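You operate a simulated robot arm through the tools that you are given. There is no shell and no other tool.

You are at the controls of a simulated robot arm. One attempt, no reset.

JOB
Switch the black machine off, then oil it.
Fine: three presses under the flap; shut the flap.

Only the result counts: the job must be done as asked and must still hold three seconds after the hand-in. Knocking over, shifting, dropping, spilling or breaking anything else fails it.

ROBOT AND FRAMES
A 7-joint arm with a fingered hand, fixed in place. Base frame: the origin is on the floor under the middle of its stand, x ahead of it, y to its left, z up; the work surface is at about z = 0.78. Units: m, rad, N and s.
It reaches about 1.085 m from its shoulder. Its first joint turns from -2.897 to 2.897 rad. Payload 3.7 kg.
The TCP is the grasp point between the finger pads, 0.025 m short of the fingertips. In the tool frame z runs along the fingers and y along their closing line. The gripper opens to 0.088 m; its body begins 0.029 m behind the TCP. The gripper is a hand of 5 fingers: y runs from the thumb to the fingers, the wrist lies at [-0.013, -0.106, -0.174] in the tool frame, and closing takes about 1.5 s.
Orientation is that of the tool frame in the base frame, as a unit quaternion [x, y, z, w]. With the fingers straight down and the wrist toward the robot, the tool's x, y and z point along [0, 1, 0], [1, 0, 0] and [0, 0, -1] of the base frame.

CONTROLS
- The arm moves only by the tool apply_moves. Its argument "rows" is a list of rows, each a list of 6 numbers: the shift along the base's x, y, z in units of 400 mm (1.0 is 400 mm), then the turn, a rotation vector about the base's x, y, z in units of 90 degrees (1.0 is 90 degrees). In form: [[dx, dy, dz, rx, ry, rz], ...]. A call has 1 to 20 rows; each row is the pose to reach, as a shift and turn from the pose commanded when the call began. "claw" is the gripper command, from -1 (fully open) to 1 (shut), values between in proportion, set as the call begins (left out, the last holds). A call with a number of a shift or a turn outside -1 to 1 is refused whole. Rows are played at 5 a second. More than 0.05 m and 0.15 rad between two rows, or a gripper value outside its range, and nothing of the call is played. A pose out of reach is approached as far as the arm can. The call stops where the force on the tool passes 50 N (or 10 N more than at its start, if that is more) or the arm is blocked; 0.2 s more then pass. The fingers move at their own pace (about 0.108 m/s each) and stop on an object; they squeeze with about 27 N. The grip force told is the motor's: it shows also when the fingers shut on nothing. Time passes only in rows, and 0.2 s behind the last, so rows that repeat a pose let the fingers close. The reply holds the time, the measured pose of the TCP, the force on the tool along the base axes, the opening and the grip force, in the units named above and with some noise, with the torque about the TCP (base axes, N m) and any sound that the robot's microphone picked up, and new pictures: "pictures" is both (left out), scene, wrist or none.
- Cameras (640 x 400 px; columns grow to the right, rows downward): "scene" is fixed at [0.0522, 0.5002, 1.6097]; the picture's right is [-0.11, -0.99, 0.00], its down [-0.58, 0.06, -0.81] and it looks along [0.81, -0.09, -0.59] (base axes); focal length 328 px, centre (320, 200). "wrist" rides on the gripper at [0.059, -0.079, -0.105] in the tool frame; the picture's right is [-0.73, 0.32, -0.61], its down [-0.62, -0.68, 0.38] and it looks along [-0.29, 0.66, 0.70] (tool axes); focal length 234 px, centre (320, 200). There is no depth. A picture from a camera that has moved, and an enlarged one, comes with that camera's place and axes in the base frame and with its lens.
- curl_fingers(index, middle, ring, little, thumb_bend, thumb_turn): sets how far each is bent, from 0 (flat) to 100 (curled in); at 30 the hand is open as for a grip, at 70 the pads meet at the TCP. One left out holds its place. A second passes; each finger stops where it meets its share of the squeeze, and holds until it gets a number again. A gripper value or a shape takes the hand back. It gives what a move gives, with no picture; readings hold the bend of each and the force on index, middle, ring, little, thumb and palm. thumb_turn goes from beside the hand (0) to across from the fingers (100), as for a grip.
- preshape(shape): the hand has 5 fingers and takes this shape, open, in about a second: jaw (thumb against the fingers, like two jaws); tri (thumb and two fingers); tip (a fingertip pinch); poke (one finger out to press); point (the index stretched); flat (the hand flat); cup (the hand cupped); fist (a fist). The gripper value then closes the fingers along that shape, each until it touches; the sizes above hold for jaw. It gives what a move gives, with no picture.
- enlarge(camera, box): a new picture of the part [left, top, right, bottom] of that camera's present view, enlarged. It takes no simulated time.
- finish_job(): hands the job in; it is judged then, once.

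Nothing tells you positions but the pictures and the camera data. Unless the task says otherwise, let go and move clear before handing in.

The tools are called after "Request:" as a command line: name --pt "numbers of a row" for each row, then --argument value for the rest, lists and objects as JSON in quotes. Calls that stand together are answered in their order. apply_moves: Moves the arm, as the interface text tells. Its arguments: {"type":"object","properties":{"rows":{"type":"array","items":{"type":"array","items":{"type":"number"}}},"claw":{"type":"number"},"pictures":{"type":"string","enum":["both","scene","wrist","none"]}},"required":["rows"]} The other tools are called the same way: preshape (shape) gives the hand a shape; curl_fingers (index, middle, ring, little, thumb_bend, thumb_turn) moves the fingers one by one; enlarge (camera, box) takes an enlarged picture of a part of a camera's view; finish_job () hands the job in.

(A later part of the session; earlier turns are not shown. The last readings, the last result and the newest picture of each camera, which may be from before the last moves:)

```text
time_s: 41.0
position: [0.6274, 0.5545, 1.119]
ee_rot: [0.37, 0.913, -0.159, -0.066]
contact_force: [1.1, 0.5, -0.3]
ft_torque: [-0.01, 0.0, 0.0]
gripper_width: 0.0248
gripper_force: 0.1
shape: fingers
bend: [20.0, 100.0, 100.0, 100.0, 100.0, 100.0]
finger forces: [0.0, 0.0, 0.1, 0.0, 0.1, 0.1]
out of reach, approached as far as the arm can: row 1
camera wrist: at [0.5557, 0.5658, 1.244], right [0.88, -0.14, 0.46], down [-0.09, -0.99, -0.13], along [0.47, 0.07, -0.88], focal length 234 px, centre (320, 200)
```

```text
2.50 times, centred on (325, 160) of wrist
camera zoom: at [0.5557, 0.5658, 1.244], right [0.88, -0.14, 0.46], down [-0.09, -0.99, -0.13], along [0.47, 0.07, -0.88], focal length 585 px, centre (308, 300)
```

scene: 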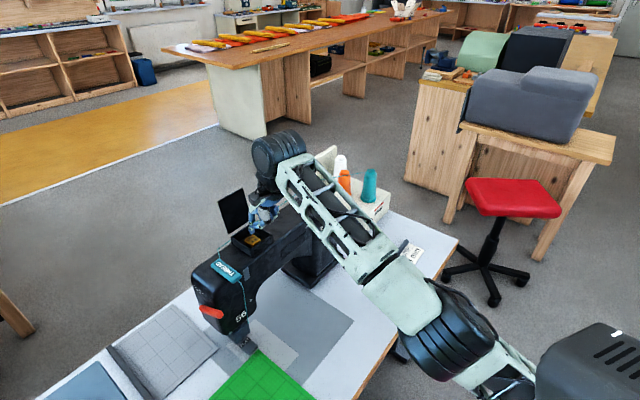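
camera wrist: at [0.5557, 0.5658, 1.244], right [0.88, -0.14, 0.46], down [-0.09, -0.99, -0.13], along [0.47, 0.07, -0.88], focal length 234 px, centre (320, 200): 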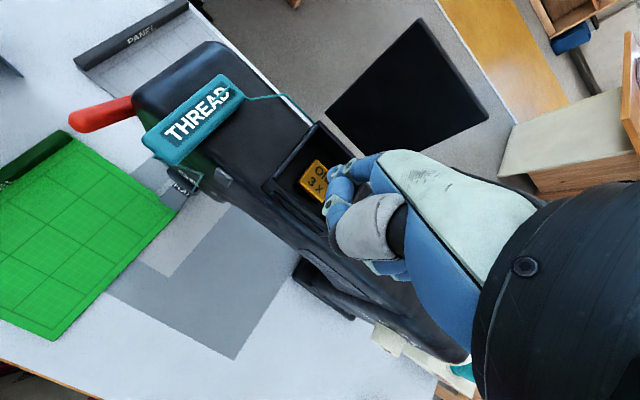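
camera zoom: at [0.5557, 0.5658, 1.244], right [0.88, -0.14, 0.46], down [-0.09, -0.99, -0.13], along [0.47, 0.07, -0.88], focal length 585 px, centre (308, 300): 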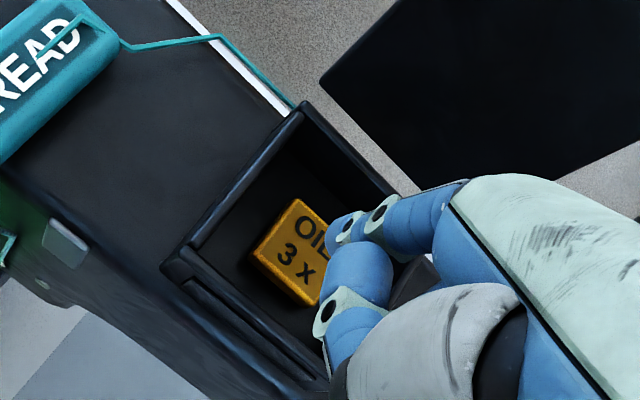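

The index tip is above the middle of the button at z≈1.085. I'll lower it in small steps until there is contact.

Request:
apply_moves --pt "0 0 -0.02 0 0 0" --pt "0 0 -0.035 0 0 0" --pt "0 0 -0.045 0 0 0" --pt "0 0 -0.0525 0 0 0"

Request:
enlarge --camera "scene" --box '[210, 200, 310, 270]'

Request:
enlarge --camera "wrist" --box '[260, 110, 400, 220]'

```text
time_s: 42.0
position: [0.6266, 0.5547, 1.0974]
ee_rot: [0.369, 0.913, -0.16, -0.065]
contact_force: [0.0, 0.1, -0.4]
ft_torque: [0.03, -0.03, 0.01]
gripper_width: 0.0245
gripper_force: 0.7
shape: fingers
bend: [20.0, 100.0, 100.0, 100.0, 100.0, 100.0]
finger forces: [0.5, 0.0, 0.0, 0.1, 0.1, 0.0]
camera wrist: at [0.5557, 0.5665, 1.2229], right [0.88, -0.14, 0.46], down [-0.09, -0.99, -0.13], along [0.47, 0.07, -0.88], focal length 234 px, centre (320, 200)
```

scene: 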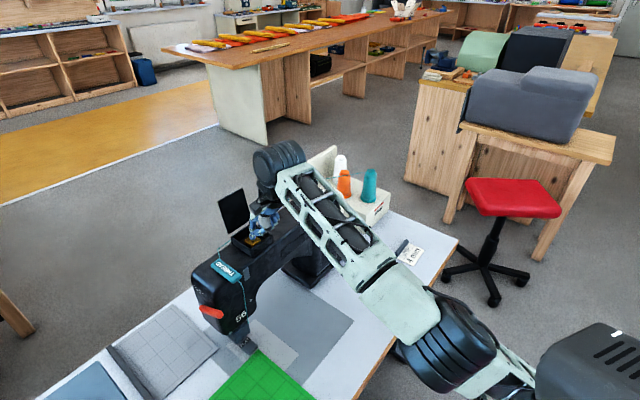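
wrist: 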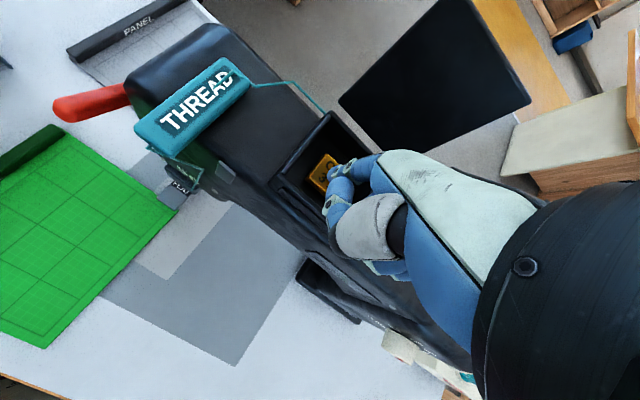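

```text
5.71 times, centred on (260, 235) of scene
camera zoom: at [0.0522, 0.5002, 1.6097], right [-0.11, -0.99, 0.0], down [-0.58, 0.06, -0.81], along [0.81, -0.09, -0.59], focal length 1875 px, centre (663, 0)
```

zoom: 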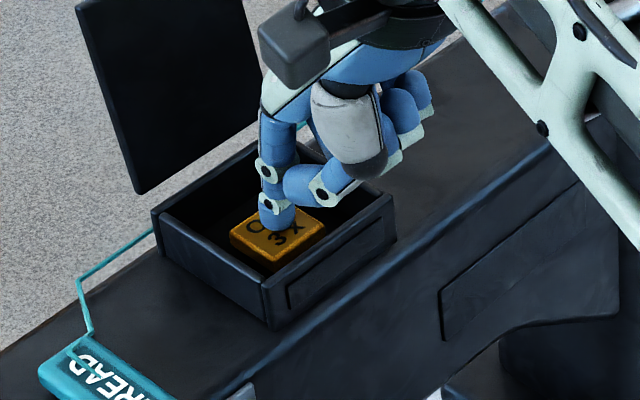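

```text
3.64 times, centred on (330, 165) of wrist
camera zoom: at [0.5557, 0.5665, 1.2229], right [0.88, -0.14, 0.46], down [-0.09, -0.99, -0.13], along [0.47, 0.07, -0.88], focal length 852 px, centre (284, 327)
```

zoom: 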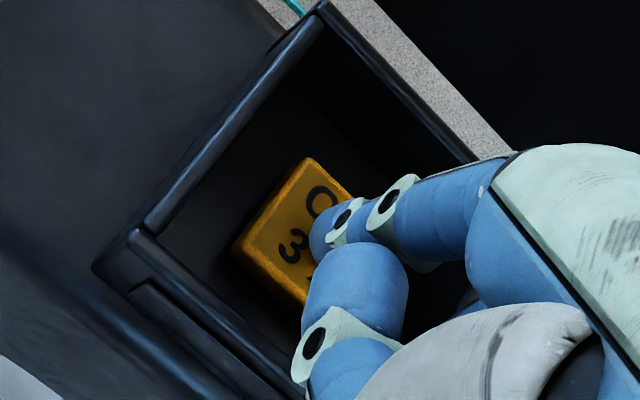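

The finger has just touched the button, at 0.5 N. I'll press in 2 mm steps and watch for a force change or a sound.

Request:
apply_moves --pt "0 0 -0.005 0 0 0" --pt "0 0 -0.01 0 0 0"

Request:
enlarge --camera "scene" --box '[210, 200, 310, 270]'

```text
time_s: 42.6
position: [0.6282, 0.5543, 1.0936]
ee_rot: [0.371, 0.913, -0.159, -0.066]
contact_force: [-0.6, 0.1, 3.4]
ft_torque: [0.08, -0.11, 0.02]
gripper_width: 0.025
gripper_force: 0.9
shape: fingers
bend: [20.0, 100.0, 100.0, 100.0, 100.0, 100.0]
finger forces: [2.3, 0.1, 0.0, 0.0, 0.0, 0.1]
camera wrist: at [0.5556, 0.5667, 1.2192], right [0.88, -0.14, 0.46], down [-0.09, -0.99, -0.13], along [0.47, 0.07, -0.88], focal length 234 px, centre (320, 200)
```

scene: 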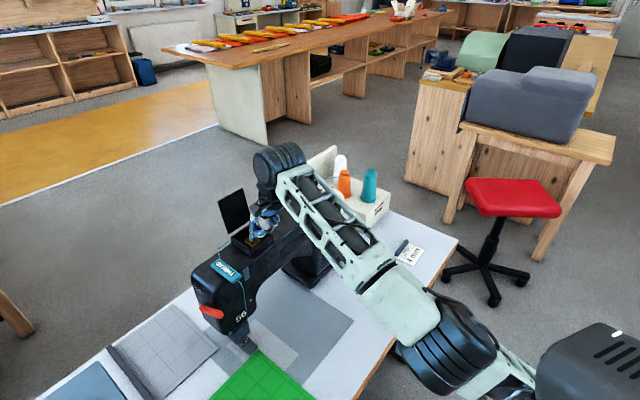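
wrist: 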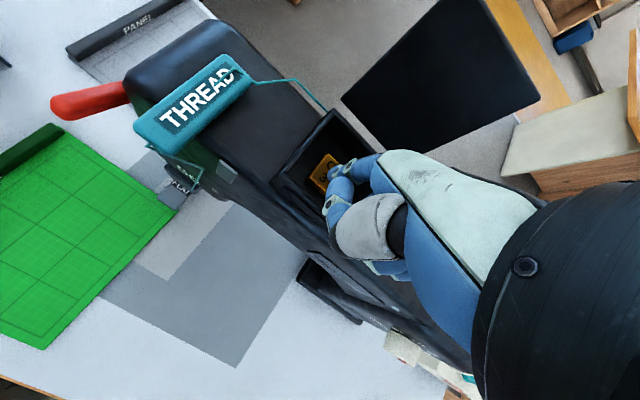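

```text
5.71 times, centred on (260, 235) of scene
camera zoom: at [0.0522, 0.5002, 1.6097], right [-0.11, -0.99, 0.0], down [-0.58, 0.06, -0.81], along [0.81, -0.09, -0.59], focal length 1875 px, centre (663, 0)
```

zoom: 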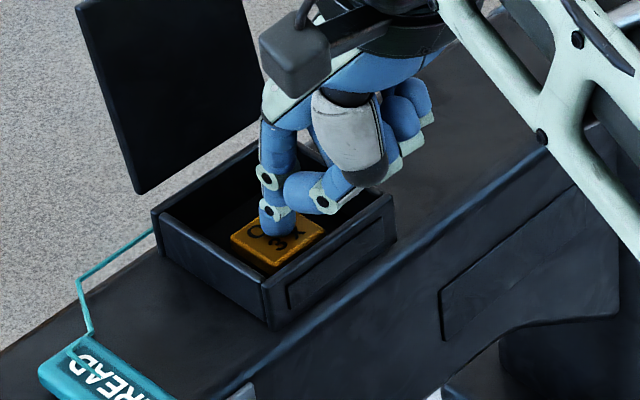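

It's springy: the force is 3.4 N and the button has sunk a little. I'll press on.

Request:
apply_moves --pt "0 0 -0.005 0 0 0" --pt "0 0 -0.01 0 0 0"

Request:
enlarge --camera "scene" --box '[210, 200, 310, 270]'

```text
time_s: 43.2
position: [0.6267, 0.5541, 1.0901]
ee_rot: [0.37, 0.913, -0.16, -0.066]
contact_force: [-1.5, -2.0, 6.9]
ft_torque: [0.28, -0.2, -0.01]
gripper_width: 0.0247
gripper_force: 3.9
shape: fingers
bend: [20.0, 100.0, 100.0, 100.0, 100.0, 100.0]
finger forces: [7.0, 0.0, 0.0, 0.0, 0.0, 0.0]
heard: click
camera wrist: at [0.5552, 0.5665, 1.2157], right [0.88, -0.14, 0.46], down [-0.09, -0.99, -0.13], along [0.47, 0.07, -0.88], focal length 234 px, centre (320, 200)
```

scene: 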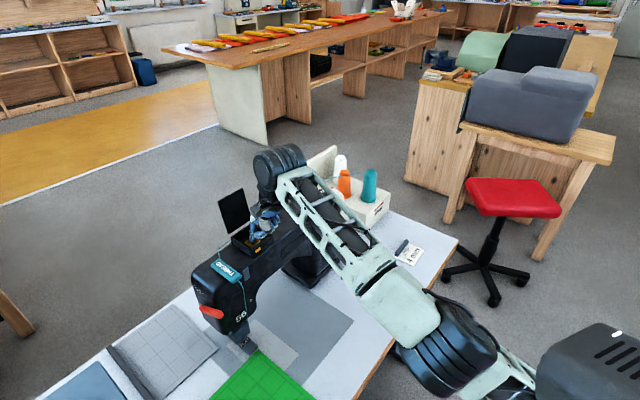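
wrist: 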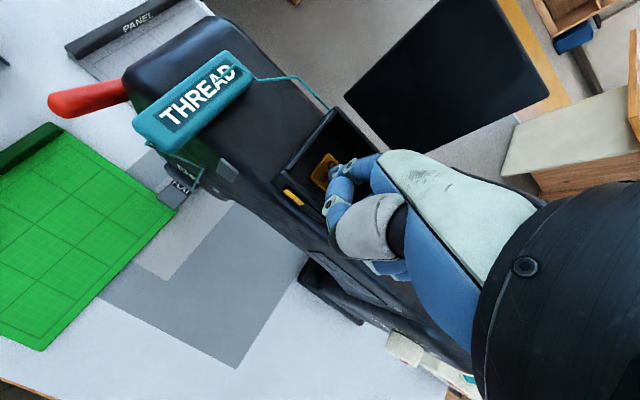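

```text
5.71 times, centred on (260, 235) of scene
camera zoom: at [0.0522, 0.5002, 1.6097], right [-0.11, -0.99, 0.0], down [-0.58, 0.06, -0.81], along [0.81, -0.09, -0.59], focal length 1875 px, centre (663, 0)
```

zoom: 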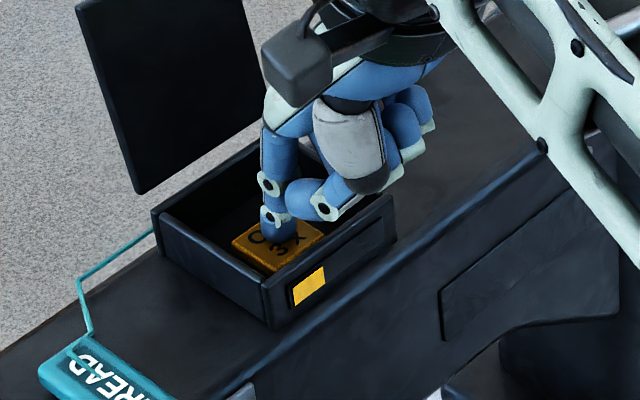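

I heard a click, and one segment lit on the front of the box, so press 1 is counted. I'll release fully.

Request:
apply_moves --pt "0 0 0.01 0 0 0" --pt "0 0 0.02 0 0 0" --pt "0 0 0.035 0 0 0" --pt "0 0 0.035 0 0 0"

Request:
enlarge --camera "scene" --box '[210, 200, 310, 270]'

```text
time_s: 44.2
position: [0.6261, 0.555, 1.1039]
ee_rot: [0.369, 0.913, -0.161, -0.066]
contact_force: [0.2, 0.2, -1.1]
ft_torque: [-0.01, 0.02, 0.02]
gripper_width: 0.025
gripper_force: 0.0
shape: fingers
bend: [20.0, 100.0, 100.0, 100.0, 100.0, 100.0]
finger forces: [0.0, 0.1, 0.1, 0.0, 0.0, 0.0]
camera wrist: at [0.5557, 0.5674, 1.2291], right [0.88, -0.14, 0.46], down [-0.09, -0.99, -0.13], along [0.47, 0.07, -0.88], focal length 234 px, centre (320, 200)
```

scene: 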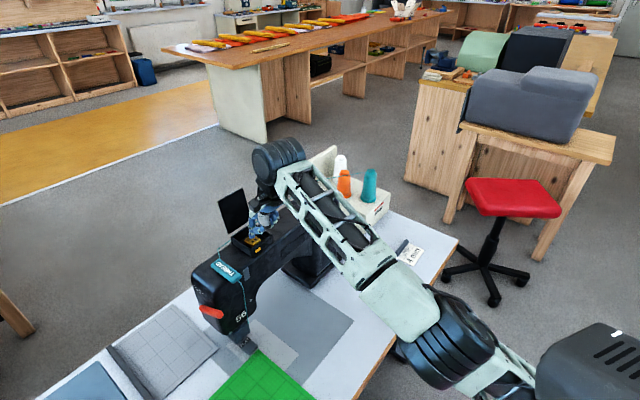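
wrist: 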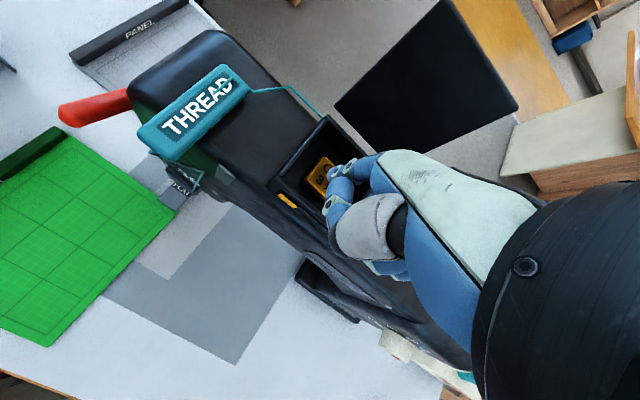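

```text
5.71 times, centred on (260, 235) of scene
camera zoom: at [0.0522, 0.5002, 1.6097], right [-0.11, -0.99, 0.0], down [-0.58, 0.06, -0.81], along [0.81, -0.09, -0.59], focal length 1875 px, centre (663, 0)
```

zoom: 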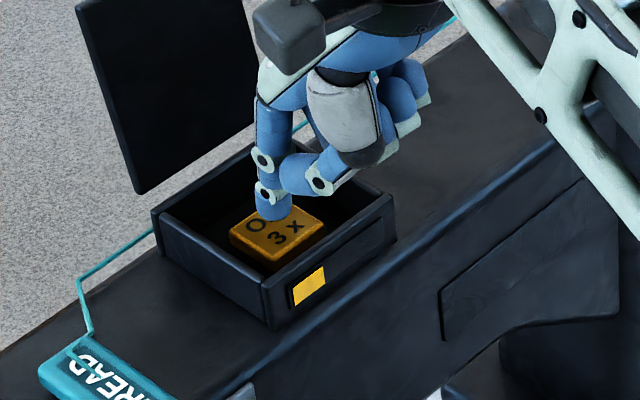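

The button is fully released and one segment is still lit. Now I'll make the second press, to the same depth.

Request:
apply_moves --pt "0 0 -0.015 0 0 0" --pt "0 0 -0.025 0 0 0" --pt "0 0 -0.03 0 0 0" --pt "0 0 -0.036 0 0 0"

Request:
enlarge --camera "scene" --box '[210, 200, 310, 270]'

```text
time_s: 45.2
position: [0.6262, 0.5539, 1.0922]
ee_rot: [0.37, 0.913, -0.16, -0.065]
contact_force: [0.1, -1.1, 8.6]
ft_torque: [0.37, -0.23, 0.04]
gripper_width: 0.0251
gripper_force: 3.7
shape: fingers
bend: [20.0, 100.0, 100.0, 100.0, 100.0, 100.0]
finger forces: [8.2, 0.0, 0.0, 0.1, 0.0, 0.0]
heard: click
camera wrist: at [0.5554, 0.5666, 1.2154], right [0.88, -0.14, 0.46], down [-0.09, -0.99, -0.13], along [0.47, 0.07, -0.88], focal length 234 px, centre (320, 200)
```

scene: 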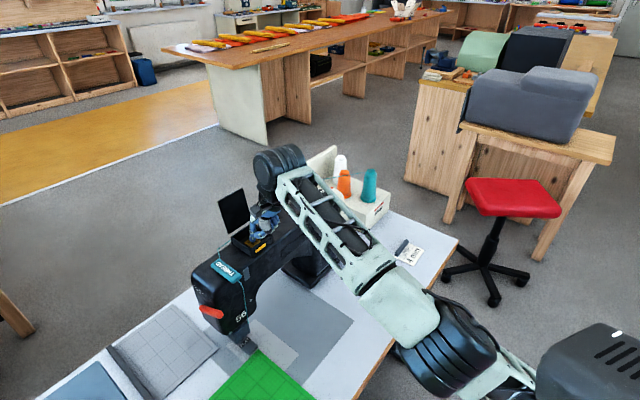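
wrist: 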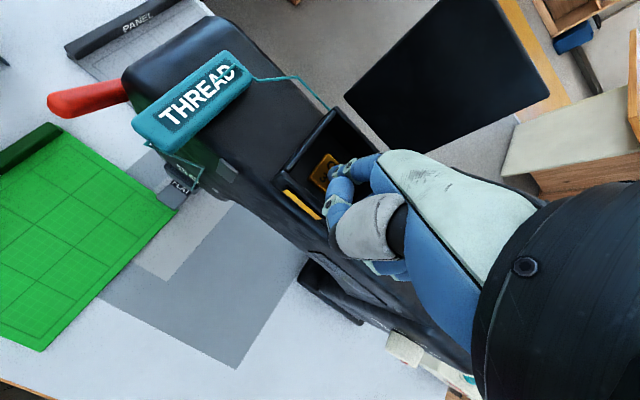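

```text
5.71 times, centred on (260, 235) of scene
camera zoom: at [0.0522, 0.5002, 1.6097], right [-0.11, -0.99, 0.0], down [-0.58, 0.06, -0.81], along [0.81, -0.09, -0.59], focal length 1875 px, centre (663, 0)
```

zoom: 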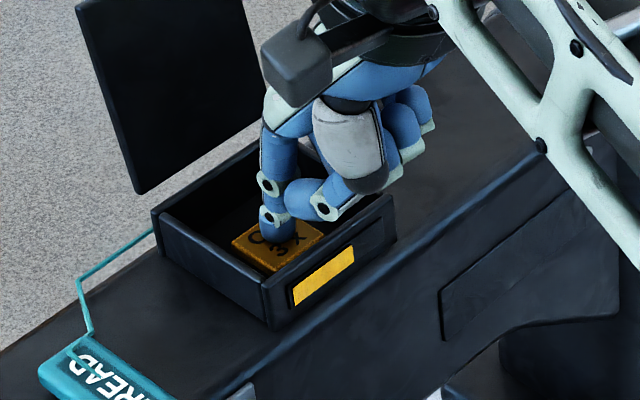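

The second click came and the bar is now two-thirds lit. I'll release fully again.

Request:
apply_moves --pt "0 0 0.01 0 0 0" --pt "0 0 0.02 0 0 0" --pt "0 0 0.036 0 0 0" --pt "0 0 0.036 0 0 0" --pictures "scene"

Request:
enlarge --camera "scene" --box '[210, 200, 310, 270]'

```text
time_s: 46.2
position: [0.628, 0.5551, 1.1051]
ee_rot: [0.37, 0.913, -0.16, -0.066]
contact_force: [0.1, 0.0, -0.2]
ft_torque: [0.0, -0.01, 0.0]
gripper_width: 0.0249
gripper_force: 0.0
shape: fingers
bend: [20.0, 100.0, 100.0, 100.0, 100.0, 100.0]
finger forces: [0.0, 0.1, 0.0, 0.0, 0.0, 0.1]
```

scene: 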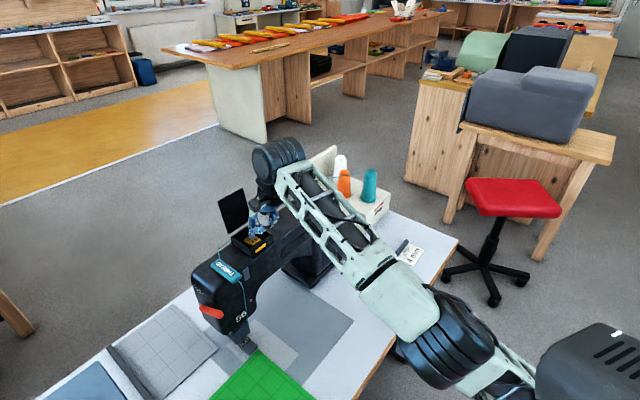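

```text
5.71 times, centred on (260, 235) of scene
camera zoom: at [0.0522, 0.5002, 1.6097], right [-0.11, -0.99, 0.0], down [-0.58, 0.06, -0.81], along [0.81, -0.09, -0.59], focal length 1875 px, centre (663, 0)
```

zoom: 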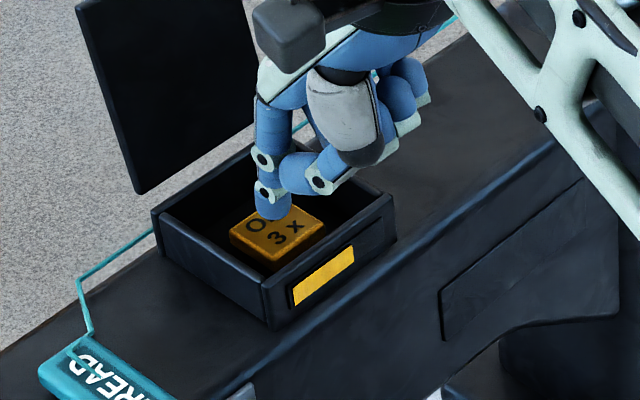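

Released, with two-thirds of the bar lit. Now the third press.

Request:
apply_moves --pt "0 0 -0.015 0 0 0" --pt "0 0 -0.025 0 0 0" --pt "0 0 -0.03 0 0 0" --pt "0 0 -0.036 0 0 0" --pictures "scene"

Request:
enlarge --camera "scene" --box '[210, 200, 310, 270]'

```text
time_s: 47.2
position: [0.6271, 0.554, 1.0905]
ee_rot: [0.369, 0.913, -0.16, -0.066]
contact_force: [-0.9, -0.9, 7.2]
ft_torque: [0.31, -0.22, 0.06]
gripper_width: 0.0251
gripper_force: 3.1
shape: fingers
bend: [20.0, 100.0, 100.0, 100.0, 100.0, 100.0]
finger forces: [7.0, 0.0, 0.0, 0.0, 0.0, 0.0]
heard: click
```

scene: 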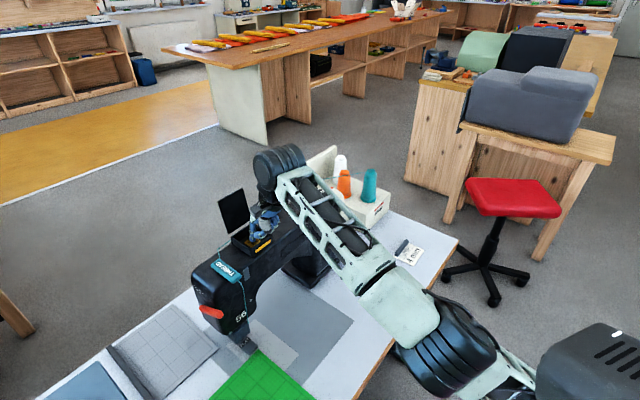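

```text
5.71 times, centred on (260, 235) of scene
camera zoom: at [0.0522, 0.5002, 1.6097], right [-0.11, -0.99, 0.0], down [-0.58, 0.06, -0.81], along [0.81, -0.09, -0.59], focal length 1875 px, centre (663, 0)
```

zoom: 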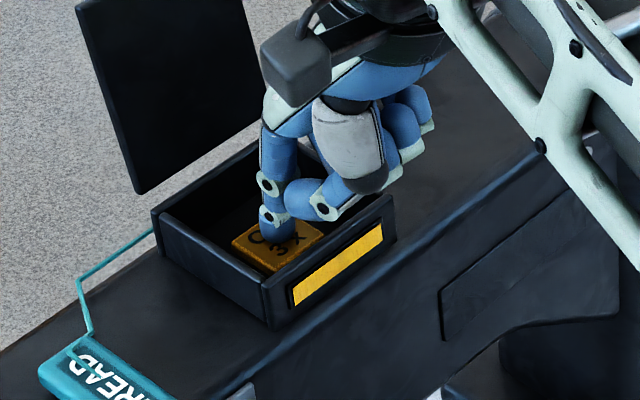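

That's three clicks and a full bar. I'll lift straight out of the box without touching anything else, clear of the open flap.

Request:
apply_moves --pt "0 0 0.02 0 0 0" --pt "0 0 0.06 0 0 0" --pt "0 0 0.16 0 0 0" --pt "0 0 0.26 0 0 0" --pt "0 0 0.36 0 0 0"

Request:
enlarge --camera "scene" --box '[200, 150, 330, 250]'

Request:
enlarge --camera "wrist" --box '[200, 60, 420, 220]'

```text
time_s: 48.4
position: [0.6156, 0.5366, 1.2041]
ee_rot: [0.371, 0.912, -0.161, -0.066]
contact_force: [-0.6, -0.6, 0.6]
ft_torque: [0.03, 0.02, 0.0]
gripper_width: 0.025
gripper_force: 0.1
shape: fingers
bend: [20.0, 100.0, 100.0, 100.0, 100.0, 100.0]
finger forces: [0.1, 0.0, 0.1, 0.0, 0.0, 0.0]
out of reach, approached as far as the arm can: row 4, 5
camera wrist: at [0.5453, 0.5499, 1.3289], right [0.88, -0.14, 0.46], down [-0.09, -0.99, -0.13], along [0.47, 0.07, -0.88], focal length 234 px, centre (320, 200)
```

scene: 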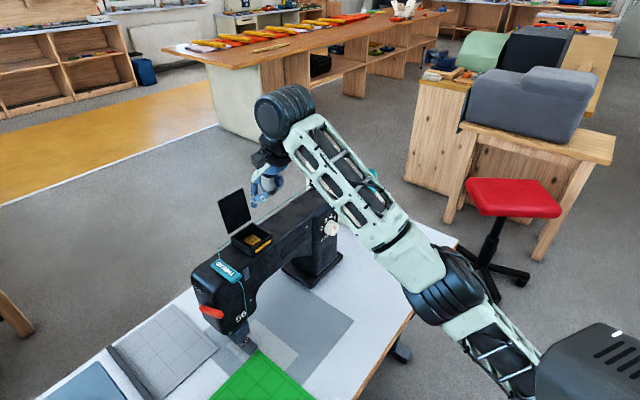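
wrist: 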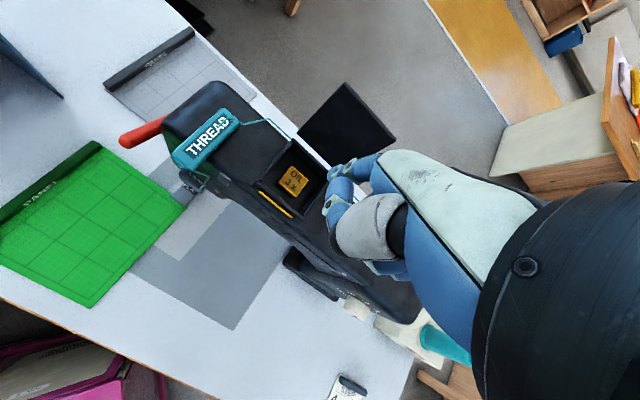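

```text
4.00 times, centred on (265, 200) of scene
camera zoom: at [0.0522, 0.5002, 1.6097], right [-0.11, -0.99, 0.0], down [-0.58, 0.06, -0.81], along [0.81, -0.09, -0.59], focal length 1313 px, centre (540, 200)
```

zoom: 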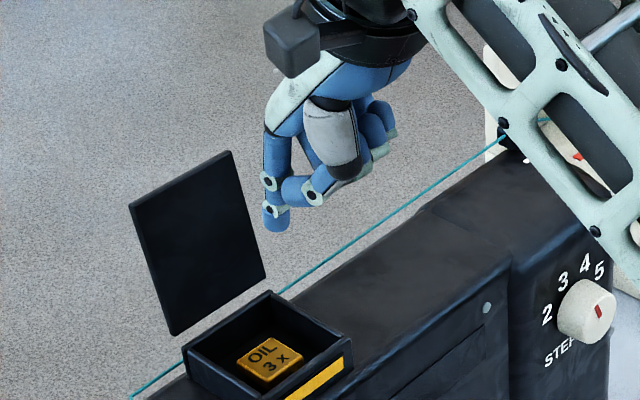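

```text
2.50 times, centred on (310, 140) of wrist
camera zoom: at [0.5453, 0.5499, 1.3289], right [0.88, -0.14, 0.46], down [-0.09, -0.99, -0.13], along [0.47, 0.07, -0.88], focal length 585 px, centre (345, 350)
```

zoom: 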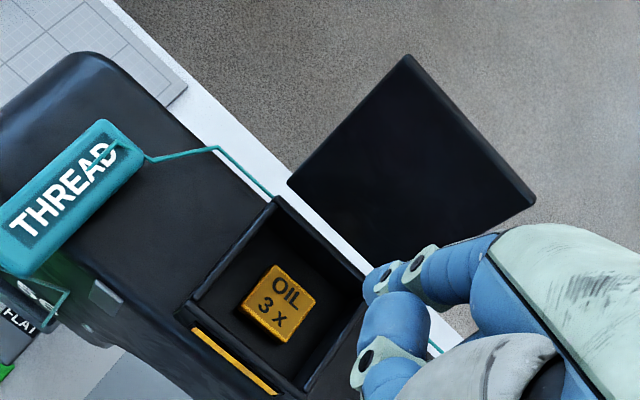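

The flap is still open and all three presses show on the bar. This tilt is near the arm's reach limit, so I'll go back to fingers straight down. Then I'll pass over the flap's top edge (z≈1.16) to get the index behind it.

Request:
apply_moves --pt "0 0 0.02 0.0532 -0.0515 0" --pt "0 0 0.04 0.1063 -0.1031 0" --pt "0 0 0.0525 0.1595 -0.1546 0" --pt "0.05 0.052 0.0525 0.1595 -0.1546 0" --pt "0.1 0.1035 0.0525 0.1595 -0.1546 0" --pt "0.15 0.155 0.0525 0.1595 -0.1546 0"

Request:
enlarge --camera "scene" --box '[190, 130, 330, 240]'

Request:
enlarge --camera "wrist" --box '[200, 60, 420, 220]'

```text
time_s: 49.8
position: [0.667, 0.5888, 1.2218]
ee_rot: [0.375, 0.927, 0.0, -0.001]
contact_force: [0.6, 0.2, 0.1]
ft_torque: [-0.01, 0.02, 0.04]
gripper_width: 0.025
gripper_force: 0.0
shape: fingers
bend: [20.0, 100.0, 100.0, 100.0, 100.0, 100.0]
finger forces: [0.1, 0.0, 0.1, 0.1, 0.1, 0.0]
out of reach, approached as far as the arm can: row 6
camera wrist: at [0.5685, 0.5731, 1.3261], right [0.75, -0.27, 0.61], down [-0.03, -0.92, -0.39], along [0.66, 0.27, -0.7], focal length 234 px, centre (320, 200)
```

scene: 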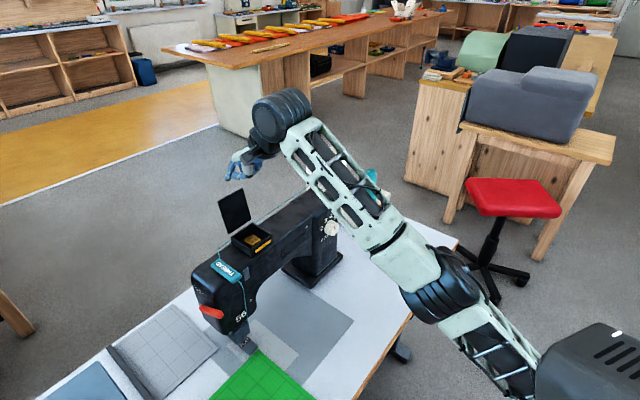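
wrist: 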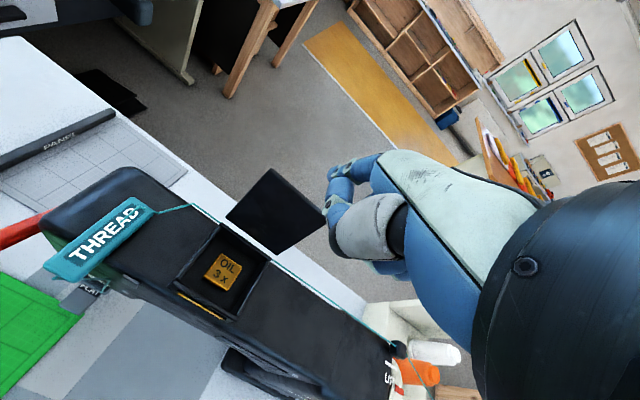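

```text
3.64 times, centred on (260, 185) of scene
camera zoom: at [0.0522, 0.5002, 1.6097], right [-0.11, -0.99, 0.0], down [-0.58, 0.06, -0.81], along [0.81, -0.09, -0.59], focal length 1193 px, centre (538, 254)
```

zoom: 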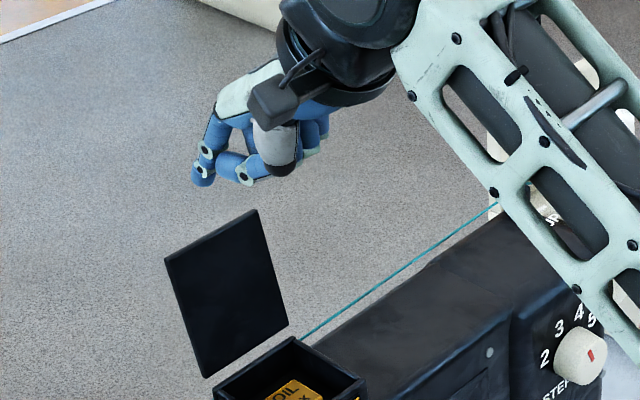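

```text
2.50 times, centred on (310, 140) of wrist
camera zoom: at [0.5685, 0.5731, 1.3261], right [0.75, -0.27, 0.61], down [-0.03, -0.92, -0.39], along [0.66, 0.27, -0.7], focal length 585 px, centre (345, 350)
```

zoom: 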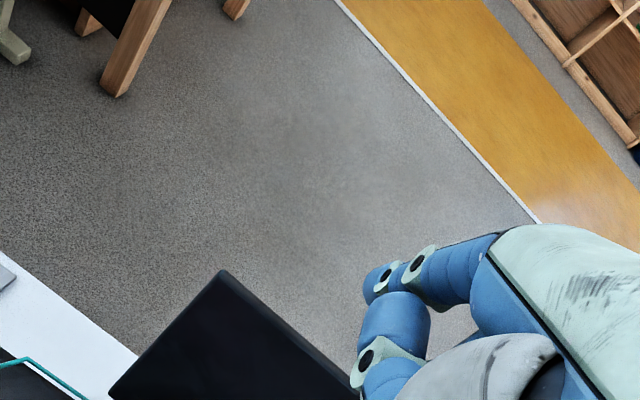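

With fingers straight down the hand can't reach far enough past the flap. I'll use the flatter hand angle that worked before and curl the index down into a hook, then reach over the flap's top edge.

Request:
apply_moves --pt "0 0 0 0.0499 -0.0483 0" --pt "0 0 0 0.0997 -0.0967 0" --pt "0 0 0 0.1496 -0.145 0" --pt "0 0 0 0.1994 -0.1933 0" --pictures "none"

Request:
curl_fingers --index 70

Request:
enlarge --camera "scene" --box '[190, 130, 330, 240]'

Request:
enlarge --camera "wrist" --box '[200, 100, 420, 260]'

```text
time_s: 50.8
position: [0.6684, 0.5884, 1.2206]
ee_rot: [0.367, 0.904, 0.202, 0.081]
contact_force: [-0.5, -0.3, 0.1]
ft_torque: [-0.03, -0.03, -0.01]
gripper_width: 0.0249
gripper_force: 0.1
shape: fingers
bend: [20.0, 100.0, 100.0, 100.0, 100.0, 100.0]
finger forces: [0.0, 0.0, 0.1, 0.1, 0.1, 0.0]
```

```text
time_s: 51.8
position: [0.6693, 0.589, 1.2207]
ee_rot: [0.367, 0.905, 0.201, 0.08]
contact_force: [0.4, 0.9, -0.5]
ft_torque: [-0.03, 0.01, 0.0]
gripper_width: 0.0146
gripper_force: 0.2
shape: fingers
bend: [38.0, 100.0, 100.0, 100.0, 98.0, 100.0]
finger forces: [0.0, 0.1, 0.1, 0.0, 0.0, 0.0]
```

```text
3.64 times, centred on (260, 185) of scene
camera zoom: at [0.0522, 0.5002, 1.6097], right [-0.11, -0.99, 0.0], down [-0.58, 0.06, -0.81], along [0.81, -0.09, -0.59], focal length 1193 px, centre (538, 254)
```

zoom: 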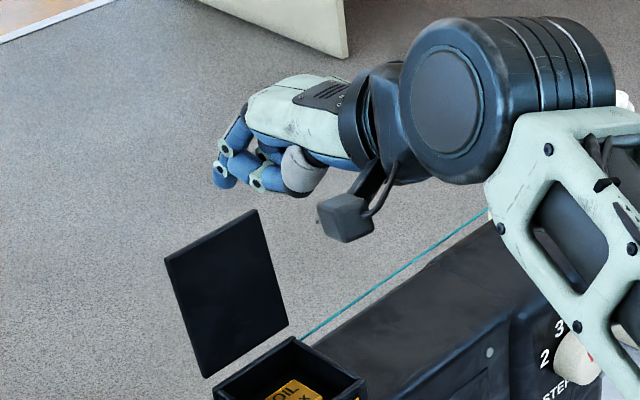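

```text
2.50 times, centred on (310, 180) of wrist
camera zoom: at [0.5433, 0.5458, 1.2822], right [0.55, -0.48, 0.69], down [0.13, -0.76, -0.64], along [0.83, 0.44, -0.35], focal length 585 px, centre (345, 250)
```

zoom: 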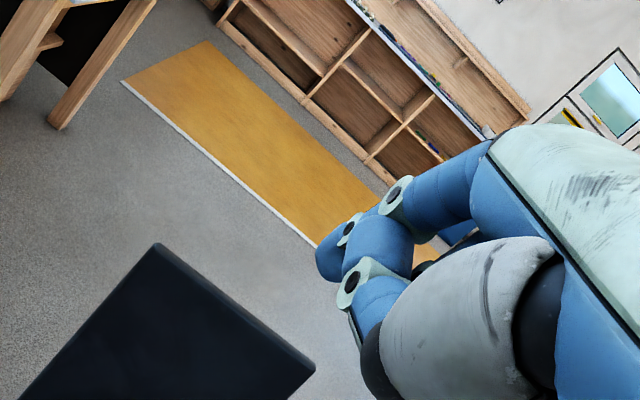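

The thumb is stopping the index at 38. The poke shape folds them in the right order, so I'll use it to make the hook. The hand is still well above the flap.

Request:
preshape --shape "poke"

Request:
enlarge --camera "scene" --box '[190, 130, 330, 240]'

Request:
enlarge --camera "wrist" --box '[200, 100, 420, 260]'

```text
time_s: 52.7
position: [0.6684, 0.5892, 1.2214]
ee_rot: [0.366, 0.905, 0.202, 0.08]
contact_force: [0.4, -1.2, 0.3]
ft_torque: [0.0, 0.01, 0.01]
gripper_width: 0.0
gripper_force: 0.1
shape: poke
bend: [70.0, 70.0, 99.0, 99.0, 100.0, 100.0]
finger forces: [0.1, 0.0, 0.0, 0.0, 0.1, 0.0]
```

```text
3.64 times, centred on (260, 185) of scene
camera zoom: at [0.0522, 0.5002, 1.6097], right [-0.11, -0.99, 0.0], down [-0.58, 0.06, -0.81], along [0.81, -0.09, -0.59], focal length 1193 px, centre (538, 254)
```

zoom: 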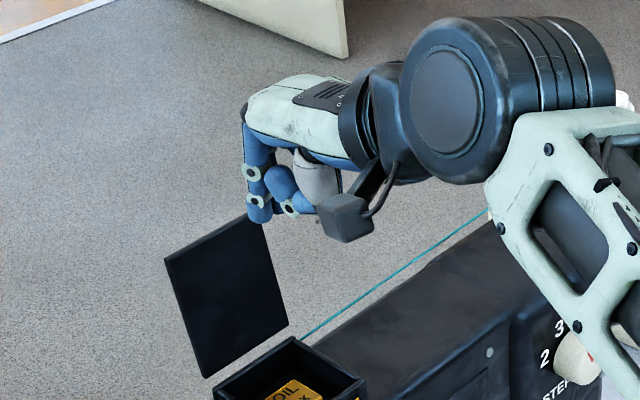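

```text
2.50 times, centred on (310, 180) of wrist
camera zoom: at [0.5433, 0.5458, 1.2823], right [0.55, -0.48, 0.69], down [0.13, -0.76, -0.64], along [0.83, 0.44, -0.35], focal length 585 px, centre (345, 250)
```

zoom: 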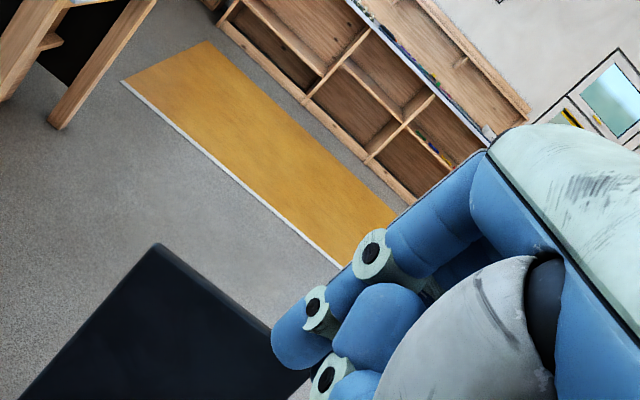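

The index and middle fingers now form a hook pointing down, with the tips at about (0.667, 0.605, 1.195), 3 cm above the flap's edge. I'll move them over the edge to the far side.

Request:
apply_moves --pt "0.0374 0.0386 0 0 0 0" --pt "0.0748 0.0772 0 0 0 0" --pt "0.1122 0.1158 0 0 0 0" --pt "0.1497 0.1544 0 0 0 0"

Request:
enlarge --camera "scene" --box '[190, 130, 330, 240]'

Request:
enlarge --camera "wrist" --box '[160, 120, 420, 300]'

```text
time_s: 53.7
position: [0.7285, 0.651, 1.2214]
ee_rot: [0.366, 0.905, 0.202, 0.081]
contact_force: [0.2, 0.1, -1.2]
ft_torque: [-0.03, 0.0, -0.02]
gripper_width: 0.0001
gripper_force: 0.2
shape: poke
bend: [70.0, 70.0, 99.0, 99.0, 100.0, 100.0]
finger forces: [0.1, 0.1, 0.0, 0.1, 0.1, 0.1]
camera wrist: at [0.6029, 0.6071, 1.2819], right [0.55, -0.48, 0.69], down [0.13, -0.76, -0.64], along [0.83, 0.44, -0.35], focal length 234 px, centre (320, 200)
```

scene: 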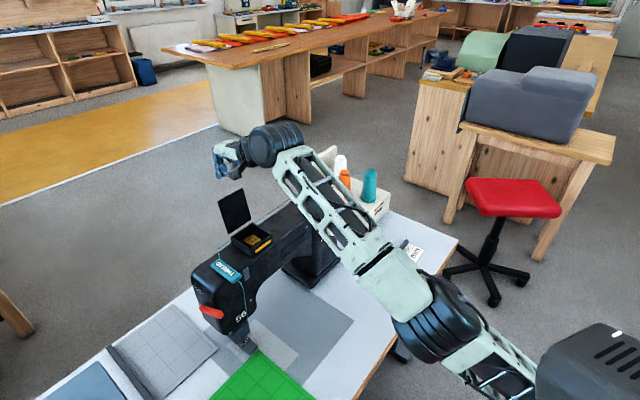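
wrist: 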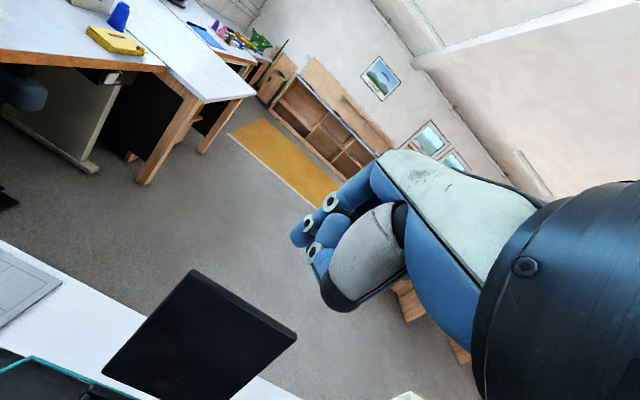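

```text
3.64 times, centred on (260, 185) of scene
camera zoom: at [0.0522, 0.5002, 1.6097], right [-0.11, -0.99, 0.0], down [-0.58, 0.06, -0.81], along [0.81, -0.09, -0.59], focal length 1193 px, centre (538, 254)
```

zoom: 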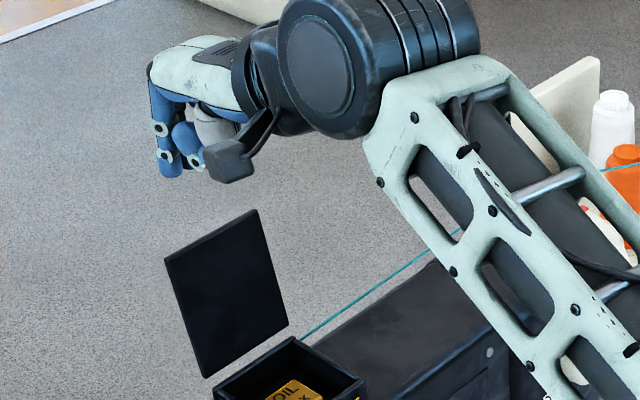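

```text
2.22 times, centred on (290, 210) of wrist
camera zoom: at [0.6029, 0.6071, 1.2819], right [0.55, -0.48, 0.69], down [0.13, -0.76, -0.64], along [0.83, 0.44, -0.35], focal length 520 px, centre (387, 178)
```

zoom: 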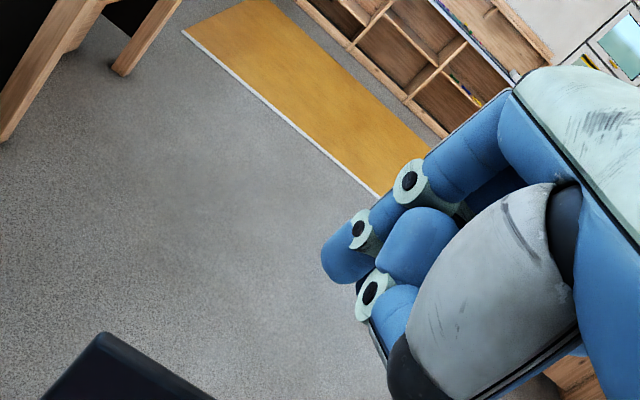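

The thumb would hit the flap's edge if I lowered the hook here. It's better to open the hand like jaws and straddle the edge, with fingers behind and thumb in front. I'll rise, move back a little and open.

Request:
apply_moves --pt "0 0 0.0375 0 0 0" --pt "0 0 0.0725 0 0 0" --pt "-0.05 -0.031 0.0725 0 0 0" --pt "-0.101 -0.0625 0.0725 0 0 0" --pt "-0.101 -0.0625 0.0725 0 0 0" --pictures "none"

Request:
preshape --shape "jaw"

Request:
enlarge --camera "scene" --box '[190, 120, 330, 230]'

Request:
enlarge --camera "wrist" --box '[0, 0, 640, 400]'

```text
time_s: 54.9
position: [0.6889, 0.6262, 1.2505]
ee_rot: [0.368, 0.904, 0.201, 0.081]
contact_force: [0.3, 0.2, -0.2]
ft_torque: [0.0, 0.03, 0.03]
gripper_width: 0.0
gripper_force: 0.1
shape: poke
bend: [70.0, 70.0, 99.0, 99.0, 100.0, 100.0]
finger forces: [0.0, 0.0, 0.1, 0.1, 0.1, 0.0]
```

```text
time_s: 55.8
position: [0.6886, 0.626, 1.2505]
ee_rot: [0.366, 0.905, 0.2, 0.08]
contact_force: [0.4, -0.6, 0.5]
ft_torque: [-0.01, -0.01, -0.02]
gripper_width: 0.0881
gripper_force: 0.0
shape: jaw
bend: [30.0, 30.0, 30.0, 30.0, 30.0, 98.0]
finger forces: [0.1, 0.1, 0.0, 0.0, 0.0, 0.0]
```

```text
3.64 times, centred on (260, 175) of scene
camera zoom: at [0.0522, 0.5002, 1.6097], right [-0.11, -0.99, 0.0], down [-0.58, 0.06, -0.81], along [0.81, -0.09, -0.59], focal length 1193 px, centre (538, 291)
```

zoom: 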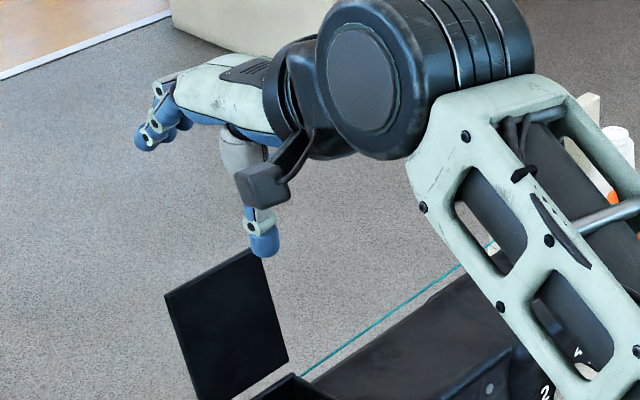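

```text
1.00 times, centred on (320, 200) of wrist (not enlarged: the box is as wide or as high as the picture)
camera zoom: at [0.5634, 0.5829, 1.3108], right [0.55, -0.48, 0.69], down [0.13, -0.76, -0.64], along [0.83, 0.44, -0.35], focal length 234 px, centre (320, 200)
```

zoom: 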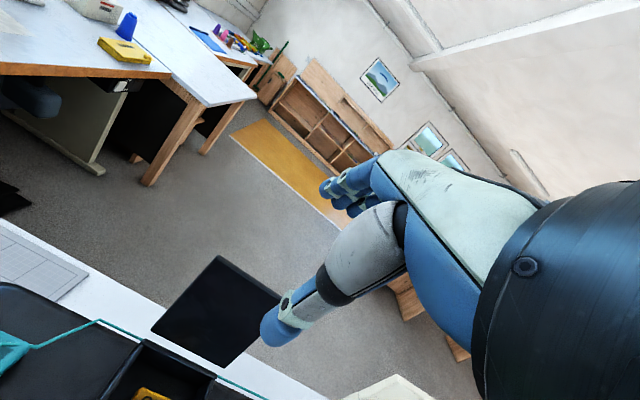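

The hand is open as planned, with fingers high on the far side and the thumb lower on the near side. I'll bend the fingers a bit more so they reach lower, shift 1.3 cm forward and check before lowering.

Request:
curl_fingers --index 47 --middle 47 --ring 47 --little 47

Request:
apply_moves --pt "0.022 0.0226 0 0 0 0" --pt "0.022 0.0226 -0.05 0 0 0" --pt "0.022 0.0226 -0.05 0 0 0"

Request:
enlarge --camera "scene" --box '[190, 130, 330, 240]'

Request:
enlarge --camera "wrist" --box '[150, 140, 390, 340]'

```text
time_s: 56.8
position: [0.6882, 0.6263, 1.2503]
ee_rot: [0.367, 0.905, 0.201, 0.081]
contact_force: [-0.2, 0.0, 0.4]
ft_torque: [-0.01, -0.01, -0.01]
gripper_width: 0.0668
gripper_force: 0.1
shape: fingers
bend: [47.0, 47.0, 47.0, 47.0, 30.0, 98.0]
finger forces: [0.0, 0.0, 0.0, 0.1, 0.0, 0.0]
```

```text
time_s: 57.6
position: [0.6968, 0.6344, 1.2292]
ee_rot: [0.365, 0.905, 0.201, 0.08]
contact_force: [0.4, 0.2, -0.5]
ft_torque: [0.01, 0.01, 0.01]
gripper_width: 0.0667
gripper_force: 0.0
shape: fingers
bend: [47.0, 47.0, 47.0, 47.0, 30.0, 98.0]
finger forces: [0.0, 0.0, 0.0, 0.1, 0.0, 0.1]
camera wrist: at [0.5725, 0.5918, 1.2907], right [0.55, -0.48, 0.69], down [0.13, -0.76, -0.64], along [0.83, 0.44, -0.35], focal length 234 px, centre (320, 200)
```

scene: 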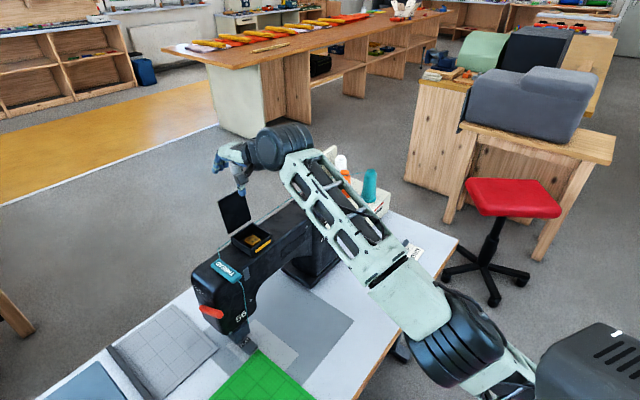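
wrist: 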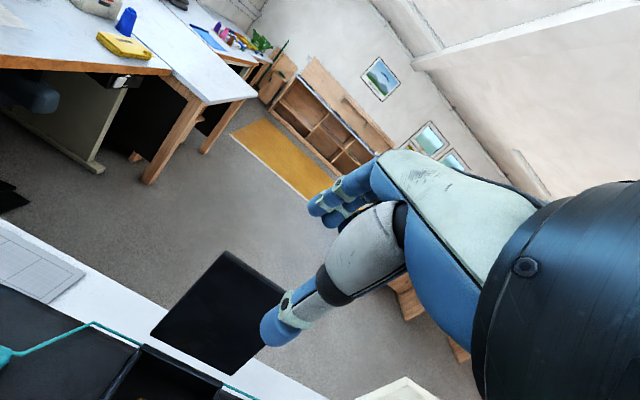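

```text
3.64 times, centred on (260, 185) of scene
camera zoom: at [0.0522, 0.5002, 1.6097], right [-0.11, -0.99, 0.0], down [-0.58, 0.06, -0.81], along [0.81, -0.09, -0.59], focal length 1193 px, centre (538, 254)
```

zoom: 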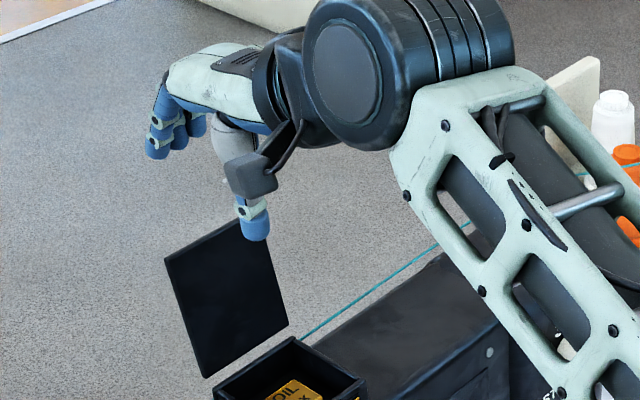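

```text
2.00 times, centred on (270, 240) of wrist
camera zoom: at [0.5725, 0.5918, 1.2907], right [0.55, -0.48, 0.69], down [0.13, -0.76, -0.64], along [0.83, 0.44, -0.35], focal length 468 px, centre (420, 120)
```

zoom: 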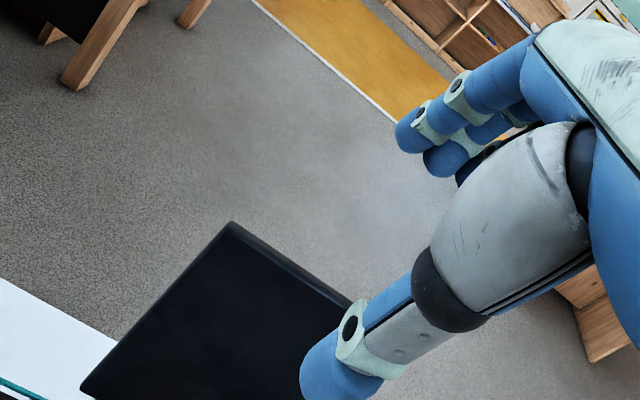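

The finger tips are about 2 cm behind the flap's edge and the thumb about 4 cm in front of it. I'll lower so the flap's edge sits between them.

Request:
apply_moves --pt "0 0 -0.055 0 0 0" --pt "0 0 -0.11 0 0 0" --pt "0 0 -0.1675 0 0 0" --pt "0 0 -0.1675 0 0 0"

Request:
enlarge --camera "scene" --box '[190, 150, 310, 260]'

Request:
enlarge --camera "wrist" --box '[150, 140, 390, 340]'

```text
time_s: 58.6
position: [0.6979, 0.6349, 1.1624]
ee_rot: [0.366, 0.905, 0.202, 0.08]
contact_force: [-0.9, -0.9, -0.4]
ft_torque: [0.0, -0.04, 0.0]
gripper_width: 0.0669
gripper_force: 0.1
shape: fingers
bend: [47.0, 47.0, 47.0, 47.0, 30.0, 98.0]
finger forces: [0.0, 0.0, 0.1, 0.0, 0.1, 0.1]
camera wrist: at [0.5717, 0.5915, 1.2243], right [0.55, -0.48, 0.69], down [0.13, -0.76, -0.64], along [0.83, 0.44, -0.35], focal length 234 px, centre (320, 200)
```

scene: 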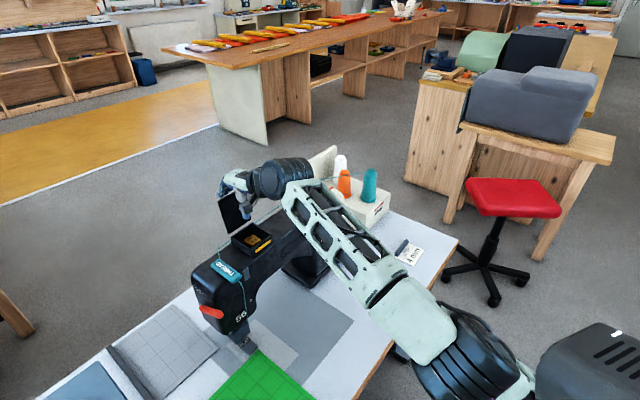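
wrist: 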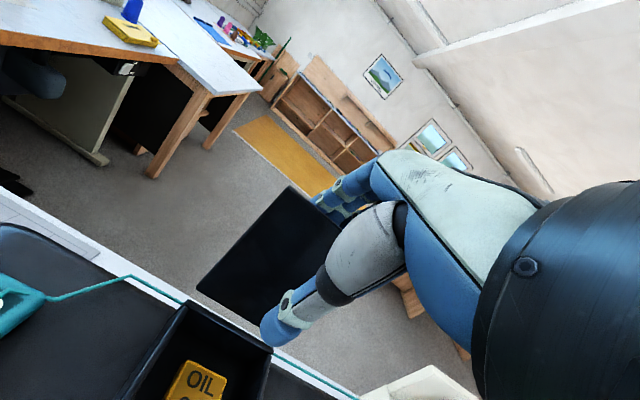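

```text
3.64 times, centred on (250, 205) of scene
camera zoom: at [0.0522, 0.5002, 1.6097], right [-0.11, -0.99, 0.0], down [-0.58, 0.06, -0.81], along [0.81, -0.09, -0.59], focal length 1193 px, centre (574, 182)
```

zoom: 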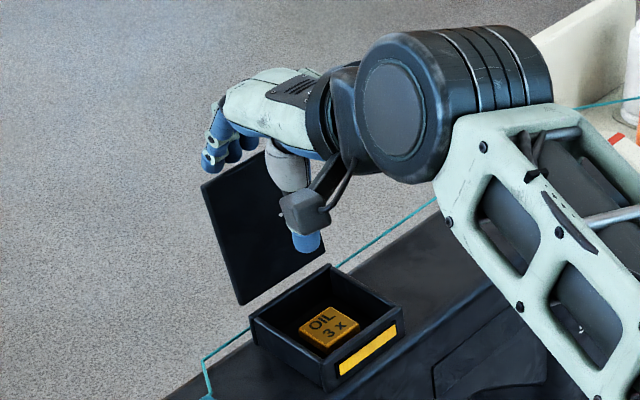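

```text
2.00 times, centred on (270, 240) of wrist
camera zoom: at [0.5717, 0.5915, 1.2243], right [0.55, -0.48, 0.69], down [0.13, -0.76, -0.64], along [0.83, 0.44, -0.35], focal length 468 px, centre (420, 120)
```

zoom: 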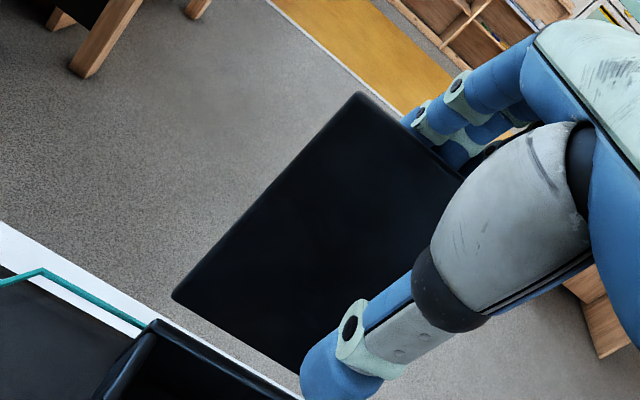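

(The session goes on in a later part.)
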